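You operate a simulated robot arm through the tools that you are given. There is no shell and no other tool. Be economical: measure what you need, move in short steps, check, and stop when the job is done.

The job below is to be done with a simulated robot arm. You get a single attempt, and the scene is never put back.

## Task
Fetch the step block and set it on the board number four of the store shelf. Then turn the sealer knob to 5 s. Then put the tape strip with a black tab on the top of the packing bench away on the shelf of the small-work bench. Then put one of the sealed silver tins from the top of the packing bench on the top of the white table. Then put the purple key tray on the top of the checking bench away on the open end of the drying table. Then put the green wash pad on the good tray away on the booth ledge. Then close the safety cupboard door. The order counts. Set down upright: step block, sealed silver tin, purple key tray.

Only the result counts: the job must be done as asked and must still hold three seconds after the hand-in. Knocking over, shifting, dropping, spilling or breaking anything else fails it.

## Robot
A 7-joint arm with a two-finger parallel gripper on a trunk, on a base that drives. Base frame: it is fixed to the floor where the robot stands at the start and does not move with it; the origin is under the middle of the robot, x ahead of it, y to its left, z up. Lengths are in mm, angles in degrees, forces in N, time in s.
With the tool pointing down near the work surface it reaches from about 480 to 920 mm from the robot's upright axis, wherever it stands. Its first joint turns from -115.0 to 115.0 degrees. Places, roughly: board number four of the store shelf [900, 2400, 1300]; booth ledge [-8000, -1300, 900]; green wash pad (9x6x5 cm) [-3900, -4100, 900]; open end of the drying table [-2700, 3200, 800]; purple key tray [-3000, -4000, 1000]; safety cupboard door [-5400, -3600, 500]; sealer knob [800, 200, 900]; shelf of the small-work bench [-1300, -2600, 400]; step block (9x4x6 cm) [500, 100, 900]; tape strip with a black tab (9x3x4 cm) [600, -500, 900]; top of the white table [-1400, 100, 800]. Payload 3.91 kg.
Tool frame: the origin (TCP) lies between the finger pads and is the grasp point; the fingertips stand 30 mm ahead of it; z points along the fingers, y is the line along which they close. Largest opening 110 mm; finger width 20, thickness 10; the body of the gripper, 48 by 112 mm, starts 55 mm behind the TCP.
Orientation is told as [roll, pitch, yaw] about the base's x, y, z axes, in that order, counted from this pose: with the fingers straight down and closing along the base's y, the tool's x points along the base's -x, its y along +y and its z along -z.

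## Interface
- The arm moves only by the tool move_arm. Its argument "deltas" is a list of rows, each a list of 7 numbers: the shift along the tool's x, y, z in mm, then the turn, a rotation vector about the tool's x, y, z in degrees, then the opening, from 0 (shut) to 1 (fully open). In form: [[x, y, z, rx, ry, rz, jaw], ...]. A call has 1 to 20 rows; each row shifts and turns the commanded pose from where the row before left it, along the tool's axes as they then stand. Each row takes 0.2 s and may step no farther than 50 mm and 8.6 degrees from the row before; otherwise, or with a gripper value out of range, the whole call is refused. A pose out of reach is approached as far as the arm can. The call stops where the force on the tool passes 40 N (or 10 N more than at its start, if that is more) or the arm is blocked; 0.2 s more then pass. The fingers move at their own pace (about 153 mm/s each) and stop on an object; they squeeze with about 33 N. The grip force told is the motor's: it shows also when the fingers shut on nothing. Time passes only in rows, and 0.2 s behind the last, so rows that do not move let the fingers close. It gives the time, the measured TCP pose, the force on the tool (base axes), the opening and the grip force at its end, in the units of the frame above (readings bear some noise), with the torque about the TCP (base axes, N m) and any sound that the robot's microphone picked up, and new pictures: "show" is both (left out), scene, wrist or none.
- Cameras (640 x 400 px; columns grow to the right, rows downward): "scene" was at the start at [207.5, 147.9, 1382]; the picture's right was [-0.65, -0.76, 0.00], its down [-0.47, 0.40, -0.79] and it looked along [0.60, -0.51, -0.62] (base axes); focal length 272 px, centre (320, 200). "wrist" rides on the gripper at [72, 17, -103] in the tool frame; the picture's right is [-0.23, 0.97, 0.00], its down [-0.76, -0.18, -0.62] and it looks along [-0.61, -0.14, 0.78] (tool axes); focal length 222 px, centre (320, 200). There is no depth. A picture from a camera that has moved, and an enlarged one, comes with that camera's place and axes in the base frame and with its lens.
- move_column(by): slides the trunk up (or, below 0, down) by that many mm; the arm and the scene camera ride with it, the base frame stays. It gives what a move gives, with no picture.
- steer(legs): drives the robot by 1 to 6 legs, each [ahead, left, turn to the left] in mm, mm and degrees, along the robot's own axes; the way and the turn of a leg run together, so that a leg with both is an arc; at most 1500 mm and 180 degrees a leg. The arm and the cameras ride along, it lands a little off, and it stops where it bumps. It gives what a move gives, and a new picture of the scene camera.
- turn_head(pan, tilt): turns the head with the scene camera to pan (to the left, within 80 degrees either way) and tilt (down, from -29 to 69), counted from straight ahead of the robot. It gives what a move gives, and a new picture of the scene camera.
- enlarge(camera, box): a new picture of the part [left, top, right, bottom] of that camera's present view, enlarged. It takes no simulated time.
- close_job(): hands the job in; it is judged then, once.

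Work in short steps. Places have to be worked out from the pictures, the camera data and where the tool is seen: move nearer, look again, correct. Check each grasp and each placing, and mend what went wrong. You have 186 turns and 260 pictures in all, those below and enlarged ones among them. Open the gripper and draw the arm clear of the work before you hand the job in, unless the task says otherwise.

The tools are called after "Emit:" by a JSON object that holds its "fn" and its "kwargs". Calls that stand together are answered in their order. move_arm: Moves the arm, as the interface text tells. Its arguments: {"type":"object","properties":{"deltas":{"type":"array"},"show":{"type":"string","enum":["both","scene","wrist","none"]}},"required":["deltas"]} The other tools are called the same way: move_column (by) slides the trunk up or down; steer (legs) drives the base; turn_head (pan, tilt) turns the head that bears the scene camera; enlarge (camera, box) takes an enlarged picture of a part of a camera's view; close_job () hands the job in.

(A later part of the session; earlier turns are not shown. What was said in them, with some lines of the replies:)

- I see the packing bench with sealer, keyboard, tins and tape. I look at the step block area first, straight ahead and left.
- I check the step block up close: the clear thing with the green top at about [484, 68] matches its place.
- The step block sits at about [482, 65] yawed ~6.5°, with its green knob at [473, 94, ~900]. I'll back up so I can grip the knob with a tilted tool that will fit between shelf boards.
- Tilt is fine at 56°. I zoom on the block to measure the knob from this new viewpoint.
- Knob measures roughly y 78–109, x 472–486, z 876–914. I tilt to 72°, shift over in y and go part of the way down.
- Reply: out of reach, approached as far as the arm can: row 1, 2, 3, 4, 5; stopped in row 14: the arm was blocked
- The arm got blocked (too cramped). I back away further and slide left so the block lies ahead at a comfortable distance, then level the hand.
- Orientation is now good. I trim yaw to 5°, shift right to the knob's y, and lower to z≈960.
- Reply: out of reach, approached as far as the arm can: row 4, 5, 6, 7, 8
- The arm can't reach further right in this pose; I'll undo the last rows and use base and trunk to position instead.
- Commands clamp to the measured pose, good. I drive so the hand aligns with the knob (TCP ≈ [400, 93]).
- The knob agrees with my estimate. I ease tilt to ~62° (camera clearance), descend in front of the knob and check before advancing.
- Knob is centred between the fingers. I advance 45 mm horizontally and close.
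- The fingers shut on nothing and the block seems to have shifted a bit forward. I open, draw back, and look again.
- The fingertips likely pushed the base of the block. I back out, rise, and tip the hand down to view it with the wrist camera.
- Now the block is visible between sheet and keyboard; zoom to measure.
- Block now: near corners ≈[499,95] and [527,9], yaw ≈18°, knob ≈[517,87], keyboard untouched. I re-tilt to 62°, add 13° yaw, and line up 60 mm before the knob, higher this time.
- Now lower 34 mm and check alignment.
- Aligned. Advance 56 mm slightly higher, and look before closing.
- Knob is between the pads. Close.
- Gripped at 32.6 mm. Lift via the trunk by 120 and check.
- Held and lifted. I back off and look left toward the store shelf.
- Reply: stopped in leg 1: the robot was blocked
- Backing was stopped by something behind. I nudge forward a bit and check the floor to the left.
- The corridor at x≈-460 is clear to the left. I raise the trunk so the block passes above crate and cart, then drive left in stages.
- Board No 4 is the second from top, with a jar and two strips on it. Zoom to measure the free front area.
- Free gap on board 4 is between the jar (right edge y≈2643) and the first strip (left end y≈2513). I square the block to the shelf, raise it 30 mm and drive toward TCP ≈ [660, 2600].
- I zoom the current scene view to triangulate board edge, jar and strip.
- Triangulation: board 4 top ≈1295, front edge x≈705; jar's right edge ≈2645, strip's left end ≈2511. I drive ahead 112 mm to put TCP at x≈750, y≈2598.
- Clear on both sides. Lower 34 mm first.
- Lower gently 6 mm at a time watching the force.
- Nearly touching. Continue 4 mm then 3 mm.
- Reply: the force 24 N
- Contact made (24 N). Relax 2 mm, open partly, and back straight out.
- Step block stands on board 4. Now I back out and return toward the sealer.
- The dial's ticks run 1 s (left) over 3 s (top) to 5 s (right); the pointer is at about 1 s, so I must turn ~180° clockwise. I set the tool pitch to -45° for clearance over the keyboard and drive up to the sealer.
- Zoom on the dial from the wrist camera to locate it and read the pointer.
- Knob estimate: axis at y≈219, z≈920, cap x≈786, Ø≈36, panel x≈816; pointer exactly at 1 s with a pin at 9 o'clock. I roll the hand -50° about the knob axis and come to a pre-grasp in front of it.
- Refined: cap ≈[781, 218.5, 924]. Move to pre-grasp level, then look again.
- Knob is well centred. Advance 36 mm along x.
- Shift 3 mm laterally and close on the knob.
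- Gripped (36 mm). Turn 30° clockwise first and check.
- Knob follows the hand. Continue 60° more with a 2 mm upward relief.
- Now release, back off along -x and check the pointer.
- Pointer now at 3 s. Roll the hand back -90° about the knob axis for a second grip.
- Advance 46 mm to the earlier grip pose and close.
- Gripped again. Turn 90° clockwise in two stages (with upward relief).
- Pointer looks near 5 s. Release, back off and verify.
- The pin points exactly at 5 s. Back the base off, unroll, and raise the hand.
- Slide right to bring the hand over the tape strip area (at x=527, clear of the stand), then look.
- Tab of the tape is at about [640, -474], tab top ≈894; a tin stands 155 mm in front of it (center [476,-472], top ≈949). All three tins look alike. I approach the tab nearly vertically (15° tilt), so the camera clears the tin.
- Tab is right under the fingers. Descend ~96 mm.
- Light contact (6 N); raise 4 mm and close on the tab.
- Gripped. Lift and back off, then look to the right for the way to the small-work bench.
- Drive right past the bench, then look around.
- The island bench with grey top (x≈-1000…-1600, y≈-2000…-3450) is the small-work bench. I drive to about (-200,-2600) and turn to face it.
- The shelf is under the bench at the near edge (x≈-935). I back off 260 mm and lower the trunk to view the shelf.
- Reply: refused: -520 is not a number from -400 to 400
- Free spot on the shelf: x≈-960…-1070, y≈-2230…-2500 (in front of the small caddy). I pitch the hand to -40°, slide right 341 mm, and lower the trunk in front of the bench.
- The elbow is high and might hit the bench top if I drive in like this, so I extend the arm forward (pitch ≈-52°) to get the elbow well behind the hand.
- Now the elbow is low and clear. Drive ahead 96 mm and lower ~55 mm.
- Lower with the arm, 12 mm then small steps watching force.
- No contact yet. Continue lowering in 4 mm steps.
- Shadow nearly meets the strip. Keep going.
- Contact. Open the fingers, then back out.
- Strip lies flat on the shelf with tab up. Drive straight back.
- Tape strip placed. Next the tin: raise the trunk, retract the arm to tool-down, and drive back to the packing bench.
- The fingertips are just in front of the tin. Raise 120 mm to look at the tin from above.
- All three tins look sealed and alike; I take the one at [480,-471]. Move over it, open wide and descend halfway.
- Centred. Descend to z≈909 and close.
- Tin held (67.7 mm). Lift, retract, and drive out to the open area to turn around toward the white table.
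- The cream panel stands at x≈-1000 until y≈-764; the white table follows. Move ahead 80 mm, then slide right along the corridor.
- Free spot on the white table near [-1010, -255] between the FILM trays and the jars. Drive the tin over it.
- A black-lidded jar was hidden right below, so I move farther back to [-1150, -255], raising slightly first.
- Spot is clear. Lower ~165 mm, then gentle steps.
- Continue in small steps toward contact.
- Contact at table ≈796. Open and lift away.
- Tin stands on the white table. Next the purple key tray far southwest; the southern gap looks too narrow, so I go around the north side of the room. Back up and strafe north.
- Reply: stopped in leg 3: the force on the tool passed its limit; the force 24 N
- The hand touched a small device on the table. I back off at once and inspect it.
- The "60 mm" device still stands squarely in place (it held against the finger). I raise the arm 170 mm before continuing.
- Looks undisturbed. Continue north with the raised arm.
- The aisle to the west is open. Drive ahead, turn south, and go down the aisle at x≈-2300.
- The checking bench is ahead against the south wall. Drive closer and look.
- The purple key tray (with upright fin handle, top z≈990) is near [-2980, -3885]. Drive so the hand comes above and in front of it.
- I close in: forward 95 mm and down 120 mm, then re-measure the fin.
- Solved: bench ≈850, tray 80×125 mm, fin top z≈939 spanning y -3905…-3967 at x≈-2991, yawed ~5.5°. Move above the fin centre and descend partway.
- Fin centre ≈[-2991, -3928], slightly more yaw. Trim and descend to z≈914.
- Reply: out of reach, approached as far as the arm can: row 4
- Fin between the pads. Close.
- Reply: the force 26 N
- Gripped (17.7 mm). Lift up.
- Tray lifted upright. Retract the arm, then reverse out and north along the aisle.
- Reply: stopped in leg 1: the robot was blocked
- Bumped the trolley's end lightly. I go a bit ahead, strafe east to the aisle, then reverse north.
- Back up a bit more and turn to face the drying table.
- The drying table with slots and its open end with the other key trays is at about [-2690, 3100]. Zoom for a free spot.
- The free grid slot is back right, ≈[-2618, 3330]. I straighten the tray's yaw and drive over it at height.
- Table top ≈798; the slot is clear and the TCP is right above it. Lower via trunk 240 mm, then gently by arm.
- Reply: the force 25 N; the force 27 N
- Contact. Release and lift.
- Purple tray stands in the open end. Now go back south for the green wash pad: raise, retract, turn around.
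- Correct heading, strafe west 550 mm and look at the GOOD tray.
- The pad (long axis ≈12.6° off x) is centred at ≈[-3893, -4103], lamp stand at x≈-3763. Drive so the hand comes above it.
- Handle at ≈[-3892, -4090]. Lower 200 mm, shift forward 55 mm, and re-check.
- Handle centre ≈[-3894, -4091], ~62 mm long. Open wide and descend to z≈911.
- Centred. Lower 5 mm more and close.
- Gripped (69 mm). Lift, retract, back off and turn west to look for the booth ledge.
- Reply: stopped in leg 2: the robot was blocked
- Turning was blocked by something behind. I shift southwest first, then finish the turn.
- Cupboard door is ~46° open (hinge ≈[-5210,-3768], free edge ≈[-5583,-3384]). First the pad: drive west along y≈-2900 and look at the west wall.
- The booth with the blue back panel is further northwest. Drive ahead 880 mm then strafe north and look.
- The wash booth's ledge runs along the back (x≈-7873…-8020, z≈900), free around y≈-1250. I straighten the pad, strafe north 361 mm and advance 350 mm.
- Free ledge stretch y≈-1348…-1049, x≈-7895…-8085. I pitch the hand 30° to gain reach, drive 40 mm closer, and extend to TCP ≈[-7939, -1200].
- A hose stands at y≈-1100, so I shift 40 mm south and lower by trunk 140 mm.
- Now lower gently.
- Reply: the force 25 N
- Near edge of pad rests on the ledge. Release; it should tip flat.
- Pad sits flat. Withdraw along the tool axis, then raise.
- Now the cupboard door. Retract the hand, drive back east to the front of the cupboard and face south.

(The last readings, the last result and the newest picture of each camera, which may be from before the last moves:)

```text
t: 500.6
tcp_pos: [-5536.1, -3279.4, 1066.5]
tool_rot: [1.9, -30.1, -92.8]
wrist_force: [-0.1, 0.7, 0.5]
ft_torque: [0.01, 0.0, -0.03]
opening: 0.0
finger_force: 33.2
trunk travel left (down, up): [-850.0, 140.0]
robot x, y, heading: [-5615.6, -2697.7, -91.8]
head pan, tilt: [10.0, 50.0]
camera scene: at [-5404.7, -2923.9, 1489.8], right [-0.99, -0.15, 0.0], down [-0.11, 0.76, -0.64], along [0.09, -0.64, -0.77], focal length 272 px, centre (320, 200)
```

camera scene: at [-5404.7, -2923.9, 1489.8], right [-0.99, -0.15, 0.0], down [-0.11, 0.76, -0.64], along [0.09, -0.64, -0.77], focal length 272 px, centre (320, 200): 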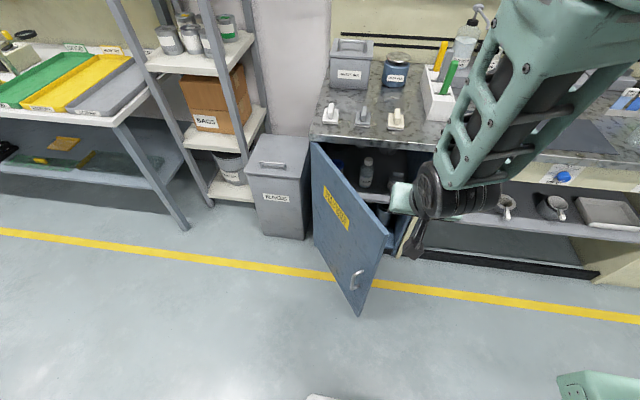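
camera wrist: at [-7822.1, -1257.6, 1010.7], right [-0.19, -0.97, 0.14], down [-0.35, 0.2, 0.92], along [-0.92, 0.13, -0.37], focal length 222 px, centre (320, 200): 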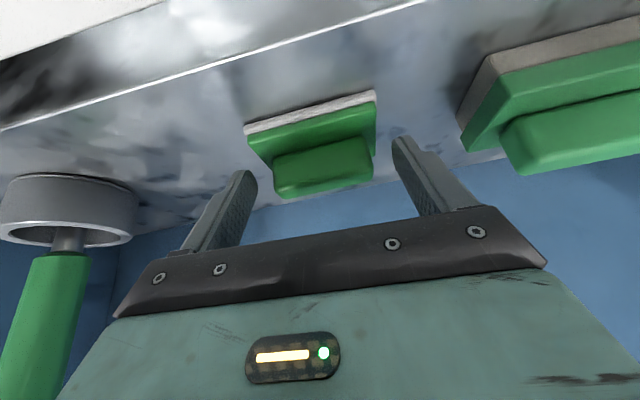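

Door: hinge ≈[-5255,-3735], free edge ≈[-5532,-3368], handle low at z≈400. I'll push its outer face at z≈600: strafe east 60 mm, pitch forward and lower in front of it.

Emit:
{"fn": "steer", "kwargs": {"legs": [[0, 70, 1.5]]}}

Emit:
{"fn": "move_arm", "kwargs": {"deltas": [[0, 0, 0, 0, -7.5, 0, 0], [0, 0, 0, 0, -7.5, 0, 0], [0, 0, 0, 0, -7.5, 0, 0]], "show": "none"}}

Emit:
{"fn": "move_column", "kwargs": {"by": -400}}

Emit:
{"fn": "move_column", "kwargs": {"by": -60}}

Emit:
{"fn": "turn_head", "kwargs": {"pan": 10, "tilt": 35}}

```text
t: 501.7
tcp_pos: [-5449.3, -3278.6, 1066.8]
tool_rot: [1.8, -30.2, -91.3]
wrist_force: [0.2, 0.4, 0.0]
ft_torque: [0.02, -0.04, -0.02]
opening: 0.2
finger_force: 32.8
trunk travel left (down, up): [-850.0, 140.0]
robot x, y, heading: [-5549.1, -2701.0, -89.9]
head pan, tilt: [10.0, 50.0]
camera scene: at [-5327.9, -2919.3, 1489.8], right [-0.98, -0.17, 0.0], down [-0.13, 0.75, -0.64], along [0.11, -0.63, -0.77], focal length 272 px, centre (320, 200)
```

scene: 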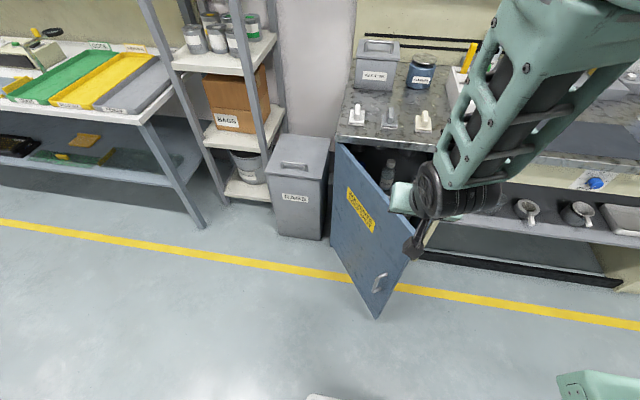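

```text
t: 502.5
tcp_pos: [-5450.1, -3277.9, 1067.5]
tool_rot: [2.7, -52.8, -92.3]
wrist_force: [0.4, 0.2, 0.5]
ft_torque: [0.0, -0.01, 0.0]
opening: 0.2
finger_force: 32.9
trunk travel left (down, up): [-850.0, 140.0]
robot x, y, heading: [-5549.0, -2698.8, -89.8]
head pan, tilt: [10.0, 50.0]
```

```text
t: 506.3
tcp_pos: [-5449.8, -3278.2, 666.9]
tool_rot: [2.7, -52.7, -92.4]
wrist_force: [-0.1, -1.1, 1.1]
ft_torque: [0.0, 0.02, 0.01]
opening: 0.0
finger_force: 33.1
trunk travel left (down, up): [-450.0, 540.0]
robot x, y, heading: [-5546.6, -2698.8, -90.3]
head pan, tilt: [10.0, 50.0]
```

```text
t: 507.3
tcp_pos: [-5450.4, -3277.8, 606.5]
tool_rot: [2.7, -52.8, -92.3]
wrist_force: [-0.5, 0.4, -0.4]
ft_torque: [0.03, 0.0, 0.03]
opening: 0.0
finger_force: 33.3
trunk travel left (down, up): [-390.0, 600.0]
robot x, y, heading: [-5547.8, -2702.0, -90.3]
head pan, tilt: [10.0, 50.0]
```

```text
t: 508.1
tcp_pos: [-5449.5, -3277.5, 606.5]
tool_rot: [2.8, -52.6, -92.5]
wrist_force: [1.0, 0.1, -0.7]
ft_torque: [0.01, 0.01, -0.03]
opening: 0.3
finger_force: 33.3
trunk travel left (down, up): [-390.0, 600.0]
robot x, y, heading: [-5547.3, -2701.4, -89.9]
head pan, tilt: [10.0, 35.0]
camera scene: at [-5325.8, -2930.1, 1051.4], right [-0.98, -0.17, 0.0], down [-0.1, 0.57, -0.82], along [0.14, -0.81, -0.57], focal length 272 px, centre (320, 200)
```

scene: 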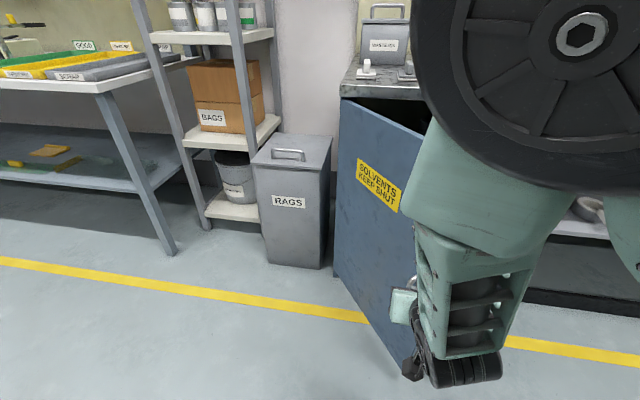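

Extend the hand forward toward the door face.

Emit:
{"fn": "move_arm", "kwargs": {"deltas": [[-24.6, 0, 31.5, 0, 0, 0, 0], [-24.6, 0, 31.5, 0, 0, 0, 0], [-24.6, 0, 31.5, 0, 0, 0, 0], [-24.6, 0, 31.5, 0, 0, 0, 0]], "show": "both"}}

```text
t: 509.1
tcp_pos: [-5450.1, -3438.6, 608.9]
tool_rot: [2.6, -52.7, -92.5]
wrist_force: [-1.0, 0.1, -0.1]
ft_torque: [0.05, -0.04, 0.0]
opening: 0.1
finger_force: 32.9
trunk travel left (down, up): [-390.0, 600.0]
robot x, y, heading: [-5544.5, -2698.0, -90.0]
head pan, tilt: [10.0, 35.0]
camera scene: at [-5325.8, -2930.0, 1051.5], right [-0.98, -0.17, 0.0], down [-0.1, 0.56, -0.82], along [0.14, -0.81, -0.57], focal length 272 px, centre (320, 200)
camera wrist: at [-5432.9, -3313.8, 614.0], right [0.97, -0.14, 0.21], down [-0.2, 0.04, 0.98], along [-0.15, -0.99, 0.01], focal length 222 px, centre (320, 200)
```

scene: 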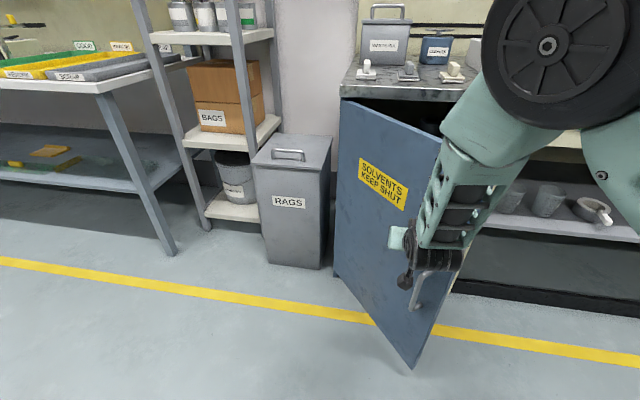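
wrist: 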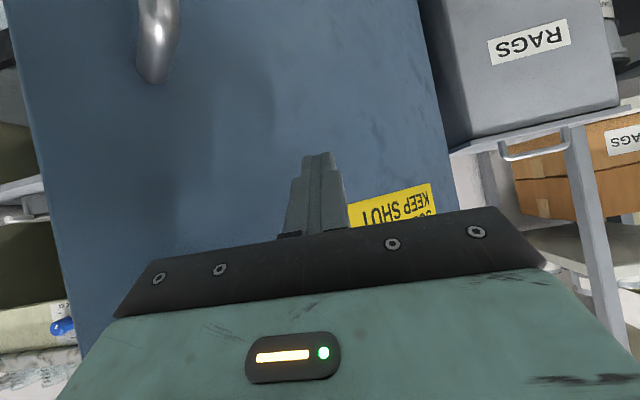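

Finger almost at the door. Push by driving ahead slowly, drifting west.

Emit:
{"fn": "steer", "kwargs": {"legs": [[100, -30, 0]]}}

```text
t: 510.2
tcp_pos: [-5479.1, -3536.5, 608.8]
tool_rot: [2.7, -52.7, -92.3]
wrist_force: [-0.3, -0.2, 0.0]
ft_torque: [0.03, 0.01, -0.01]
opening: 0.0
finger_force: 33.0
trunk travel left (down, up): [-390.0, 600.0]
robot x, y, heading: [-5574.7, -2797.5, -89.9]
head pan, tilt: [10.0, 35.0]
camera scene: at [-5355.8, -3028.6, 1051.5], right [-0.98, -0.17, 0.0], down [-0.1, 0.56, -0.82], along [0.14, -0.81, -0.57], focal length 272 px, centre (320, 200)
```

scene: 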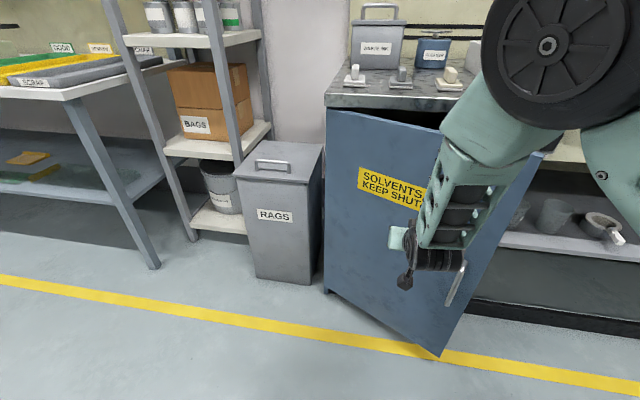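

The door swings in. Continue pushing.

Emit:
{"fn": "steer", "kwargs": {"legs": [[80, -30, 0]]}}

Emit:
{"fn": "steer", "kwargs": {"legs": [[60, -20, 0]]}}

```text
t: 511.3
tcp_pos: [-5509.8, -3617.6, 608.8]
tool_rot: [2.7, -52.7, -92.3]
wrist_force: [0.1, 0.4, -0.4]
ft_torque: [0.02, -0.02, 0.01]
opening: 0.0
finger_force: 32.6
trunk travel left (down, up): [-390.0, 600.0]
robot x, y, heading: [-5604.5, -2879.1, -90.0]
head pan, tilt: [10.0, 35.0]
camera scene: at [-5386.1, -3108.5, 1051.5], right [-0.98, -0.17, 0.0], down [-0.1, 0.56, -0.82], along [0.14, -0.81, -0.57], focal length 272 px, centre (320, 200)
```

scene: 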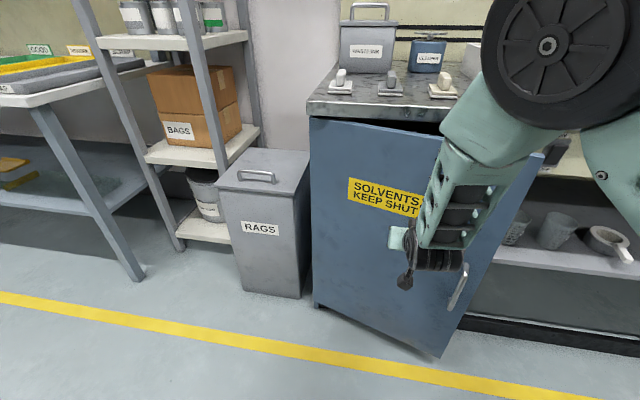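

```text
t: 512.3
tcp_pos: [-5528.6, -3676.4, 608.8]
tool_rot: [2.7, -52.6, -92.3]
wrist_force: [-0.6, -0.1, 0.9]
ft_torque: [0.0, 0.01, -0.05]
opening: 0.0
finger_force: 32.7
trunk travel left (down, up): [-390.0, 600.0]
robot x, y, heading: [-5627.3, -2940.4, -89.9]
head pan, tilt: [10.0, 35.0]
camera scene: at [-5406.3, -3167.4, 1051.5], right [-0.98, -0.17, 0.0], down [-0.1, 0.56, -0.82], along [0.14, -0.81, -0.57], focal length 272 px, centre (320, 200)
```

scene: 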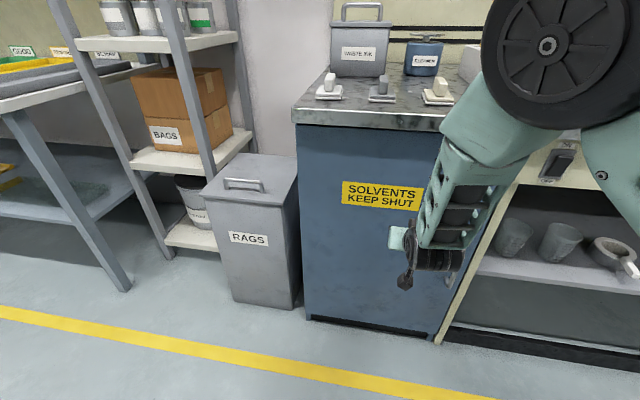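

Nearly shut. Finish with small arm pushes, watching force.

Emit:
{"fn": "move_arm", "kwargs": {"deltas": [[-6.2, 0, 7.9, 0, 0, 0, 0], [-6.2, 0, 7.9, 0, 0, 0, 0], [0, 0, 0, 0, 0, 0, 0]], "show": "none"}}

Emit:
{"fn": "move_arm", "kwargs": {"deltas": [[-4.9, 0, 6.3, 0, 0, 0, 0], [-4.9, 0, 6.3, 0, 0, 0, 0], [0, 0, 0, 0, 0, 0, 0]], "show": "both"}}

```text
t: 513.1
tcp_pos: [-5529.7, -3697.1, 608.3]
tool_rot: [2.6, -52.7, -92.3]
wrist_force: [-0.3, 0.3, 0.6]
ft_torque: [-0.02, -0.02, 0.01]
opening: 0.0
finger_force: 32.8
trunk travel left (down, up): [-390.0, 600.0]
robot x, y, heading: [-5623.5, -2937.1, -89.8]
head pan, tilt: [10.0, 35.0]
```

```text
t: 513.9
tcp_pos: [-5528.7, -3713.7, 609.8]
tool_rot: [2.5, -52.7, -92.3]
wrist_force: [0.1, -0.1, -0.3]
ft_torque: [-0.01, 0.02, 0.05]
opening: 0.0
finger_force: 33.1
trunk travel left (down, up): [-390.0, 600.0]
robot x, y, heading: [-5627.6, -2941.0, -90.0]
head pan, tilt: [10.0, 35.0]
camera scene: at [-5406.3, -3167.4, 1051.5], right [-0.98, -0.17, 0.0], down [-0.1, 0.56, -0.82], along [0.14, -0.81, -0.57], focal length 272 px, centre (320, 200)
camera wrist: at [-5513.0, -3587.5, 614.5], right [0.97, -0.14, 0.21], down [-0.2, 0.04, 0.98], along [-0.15, -0.99, 0.01], focal length 222 px, centre (320, 200)
```

scene: 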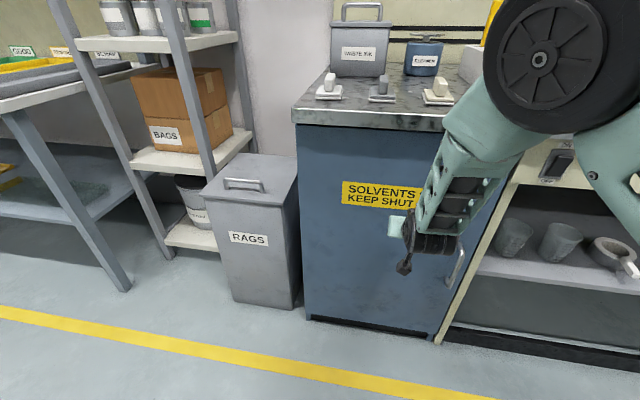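
wrist: 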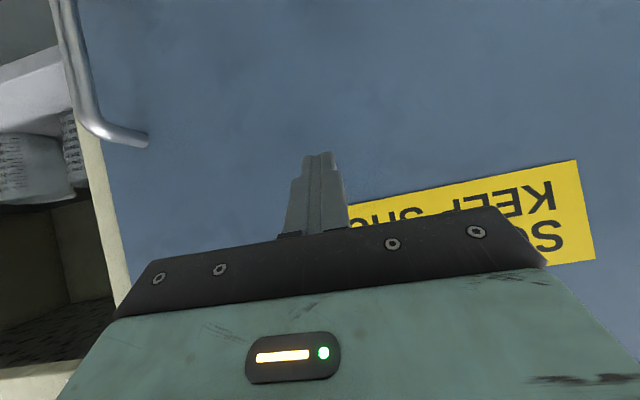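

Emit:
{"fn": "move_arm", "kwargs": {"deltas": [[-4.9, 0, 6.3, 0, 0, 0, 0], [-4.9, 0, 6.3, 0, 0, 0, 0], [0, 0, 0, 0, 0, 0, 0]], "show": "none"}}

Emit:
{"fn": "move_arm", "kwargs": {"deltas": [[-4.9, 0, 6.3, 0, 0, 0, 0], [-4.9, 0, 6.3, 0, 0, 0, 0], [0, 0, 0, 0, 0, 0, 0]], "show": "scene"}}

```text
t: 514.7
tcp_pos: [-5530.4, -3730.0, 610.3]
tool_rot: [2.5, -52.7, -92.3]
wrist_force: [0.1, 0.2, 0.4]
ft_torque: [-0.02, 0.01, -0.04]
opening: 0.1
finger_force: 33.1
trunk travel left (down, up): [-390.0, 600.0]
robot x, y, heading: [-5625.9, -2935.1, -90.1]
head pan, tilt: [10.0, 35.0]
```

```text
t: 515.2
tcp_pos: [-5529.1, -3734.6, 605.6]
tool_rot: [2.4, -52.1, -92.2]
wrist_force: [-0.1, 7.1, 2.9]
ft_torque: [0.01, -0.01, 0.03]
opening: 0.0
finger_force: 32.8
trunk travel left (down, up): [-390.0, 600.0]
robot x, y, heading: [-5627.3, -2940.1, -89.9]
head pan, tilt: [10.0, 35.0]
stopped in row 2: the force on the tool passed its limit (the readings are from after the stop); the commanded pose is now the measured one
camera scene: at [-5406.4, -3166.8, 1051.5], right [-0.98, -0.17, 0.0], down [-0.1, 0.56, -0.82], along [0.14, -0.81, -0.57], focal length 272 px, centre (320, 200)
```

scene: 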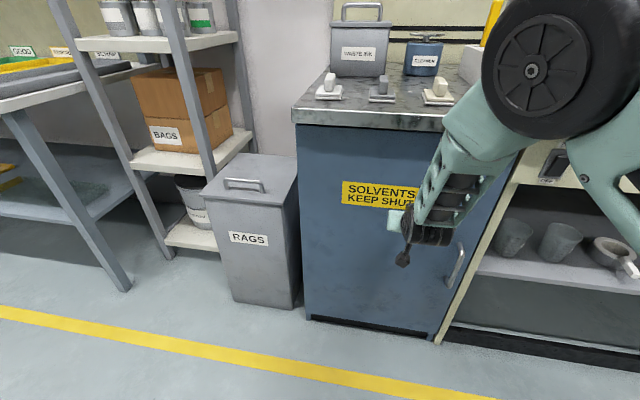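

The door stopped firmly — shut. Draw back and verify.

Emit:
{"fn": "steer", "kwargs": {"legs": [[-350, 0, 0]]}}

Emit:
{"fn": "enlarge", "kwargs": {"camera": "scene", "box": [260, 60, 500, 330]}}

```text
t: 517.5
tcp_pos: [-5526.9, -3384.2, 606.7]
tool_rot: [2.4, -52.2, -91.9]
wrist_force: [-0.7, -1.0, -0.2]
ft_torque: [-0.02, 0.03, 0.01]
opening: 0.0
finger_force: 32.9
trunk travel left (down, up): [-390.0, 600.0]
robot x, y, heading: [-5627.2, -2584.7, -89.6]
head pan, tilt: [10.0, 35.0]
camera scene: at [-5406.4, -2815.5, 1051.5], right [-0.98, -0.18, 0.0], down [-0.1, 0.56, -0.82], along [0.15, -0.81, -0.57], focal length 272 px, centre (320, 200)
```

scene: 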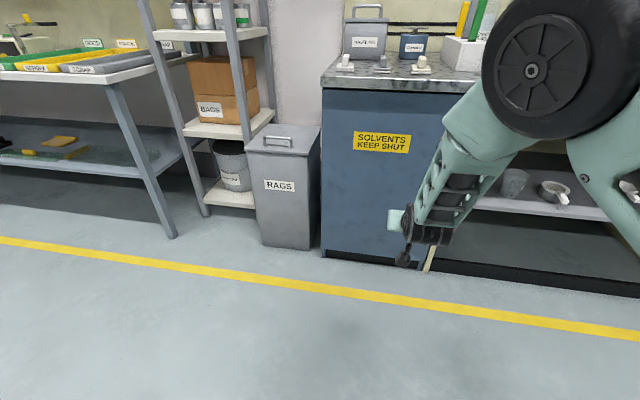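

```text
1.48 times, centred on (380, 195) of scene
camera zoom: at [-5406.4, -2815.5, 1051.5], right [-0.98, -0.18, 0.0], down [-0.1, 0.56, -0.82], along [0.15, -0.81, -0.57], focal length 404 px, centre (231, 207)
```

zoom: 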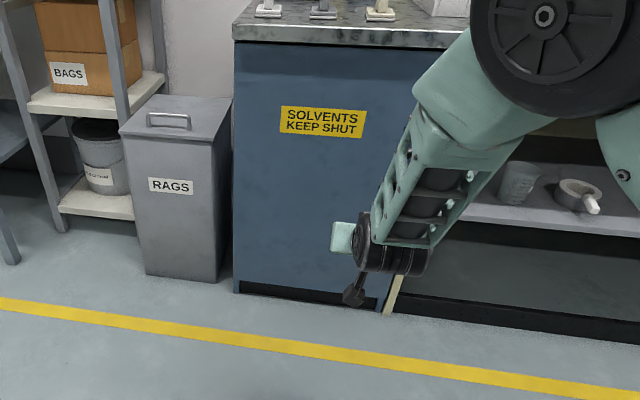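

Looks shut. I open the gripper, raise the trunk, and check the door's free edge unobstructed.

Emit:
{"fn": "move_arm", "kwargs": {"deltas": [[24.6, 0, -31.5, 0, 0, 0, 0.8], [24.6, 0, -31.5, 0, 0, 0, 0.8], [24.6, 0, -31.5, 0, 0, 0, 0.8]], "show": "none"}}

Emit:
{"fn": "move_column", "kwargs": {"by": 400}}

Emit:
{"fn": "turn_head", "kwargs": {"pan": -5, "tilt": 45}}

```text
t: 518.3
tcp_pos: [-5528.1, -3262.1, 605.8]
tool_rot: [2.6, -52.1, -92.0]
wrist_force: [-0.4, 0.2, -0.2]
ft_torque: [0.03, 0.01, -0.01]
opening: 87.9
finger_force: 0.0
trunk travel left (down, up): [-390.0, 600.0]
robot x, y, heading: [-5624.1, -2585.5, -89.9]
head pan, tilt: [10.0, 35.0]
```

```text
t: 522.1
tcp_pos: [-5526.2, -3261.9, 1005.8]
tool_rot: [2.5, -52.1, -92.0]
wrist_force: [-1.0, 1.2, 0.3]
ft_torque: [0.02, 0.02, -0.02]
opening: 88.3
finger_force: 0.0
trunk travel left (down, up): [-790.0, 200.0]
robot x, y, heading: [-5628.9, -2586.4, -89.8]
head pan, tilt: [10.0, 35.0]
```

```text
t: 522.9
tcp_pos: [-5527.7, -3263.2, 1006.5]
tool_rot: [2.6, -52.1, -91.9]
wrist_force: [0.4, -0.5, 0.2]
ft_torque: [0.03, -0.01, 0.01]
opening: 88.2
finger_force: 0.0
trunk travel left (down, up): [-790.0, 200.0]
robot x, y, heading: [-5628.1, -2586.0, -90.1]
head pan, tilt: [-5.0, 45.0]
camera scene: at [-5428.7, -2809.9, 1436.7], right [-1.0, 0.08, 0.0], down [0.06, 0.7, -0.71], along [-0.06, -0.7, -0.71], focal length 272 px, centre (320, 200)
```

scene: 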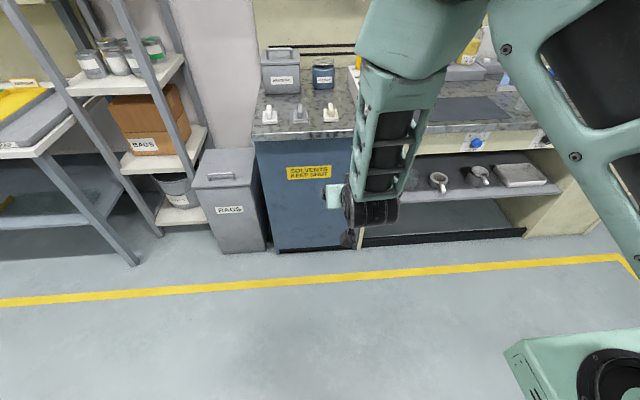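

Emit:
{"fn": "steer", "kwargs": {"legs": [[0, 350, 0]]}}

Emit:
{"fn": "enlarge", "kwargs": {"camera": "scene", "box": [300, 100, 540, 280]}}

```text
t: 525.2
tcp_pos: [-5165.7, -3259.5, 1006.2]
tool_rot: [2.6, -52.2, -91.5]
wrist_force: [0.4, 0.1, -0.3]
ft_torque: [0.01, 0.02, 0.01]
opening: 88.1
finger_force: 0.1
trunk travel left (down, up): [-790.0, 200.0]
robot x, y, heading: [-5272.5, -2583.8, -89.3]
head pan, tilt: [-5.0, 45.0]
camera scene: at [-5070.0, -2805.5, 1436.7], right [-1.0, 0.08, 0.0], down [0.05, 0.71, -0.71], along [-0.05, -0.7, -0.71], focal length 272 px, centre (320, 200)
```

scene: 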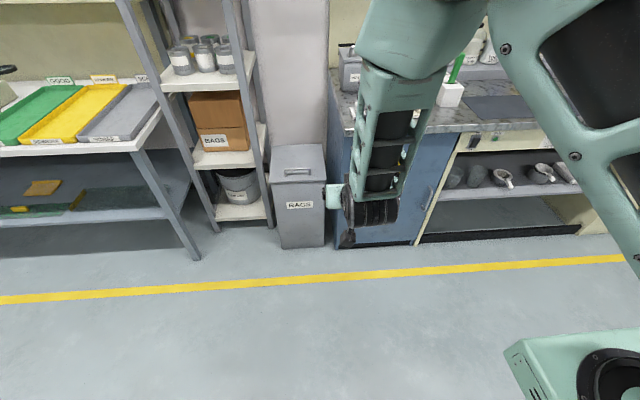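

```text
2.22 times, centred on (420, 190) of scene
camera zoom: at [-5070.0, -2805.5, 1436.7], right [-1.0, 0.08, 0.0], down [0.05, 0.71, -0.71], along [-0.05, -0.7, -0.71], focal length 605 px, centre (98, 222)
```

zoom: 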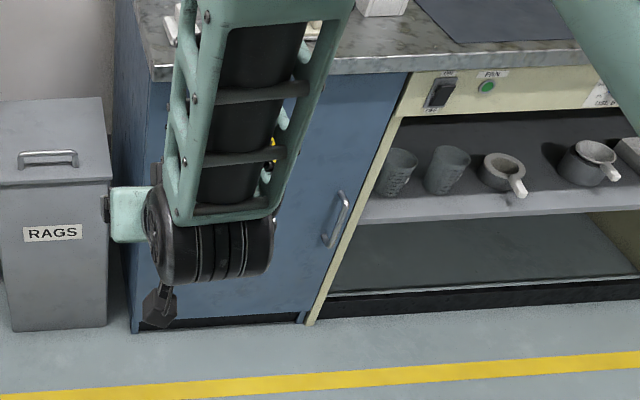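

The free edge sits flush against the cream frame, so the door is shut. The gripper is open and the arm is clear, so I hand in the job.

Emit:
{"fn": "close_job", "kwargs": {}}

```text
The job is handed in.
```

I finished all seven steps in the order you gave and handed the job in; nothing has come back yet on whether it passed.

- **Placed items:** The step block, the sealed tin and the purple key tray were set down upright, the tape strip landed flat with its tab up, and the wash pad lies flat.
- **Sealer and door:** The sealer knob points at 5 s, and the cupboard door stopped firmly against its frame.

Four contacts along the way could count against it:
- **Step block:** my first grip missed and pushed it about 40 mm across the packing bench. It ended next to the blue sheet, which did not appear to have moved.
- **"60 mm" device:** the hand pressed on this device on the white table with roughly 15–24 N. It looked undisturbed afterwards.
- **Orange-tray trolley:** the base bumped its end while backing up. I did not check whether it shifted.
- **Other base stops:** the base was blocked twice more, once backing toward the white table and once turning near the conveyors. I did not check what it touched.
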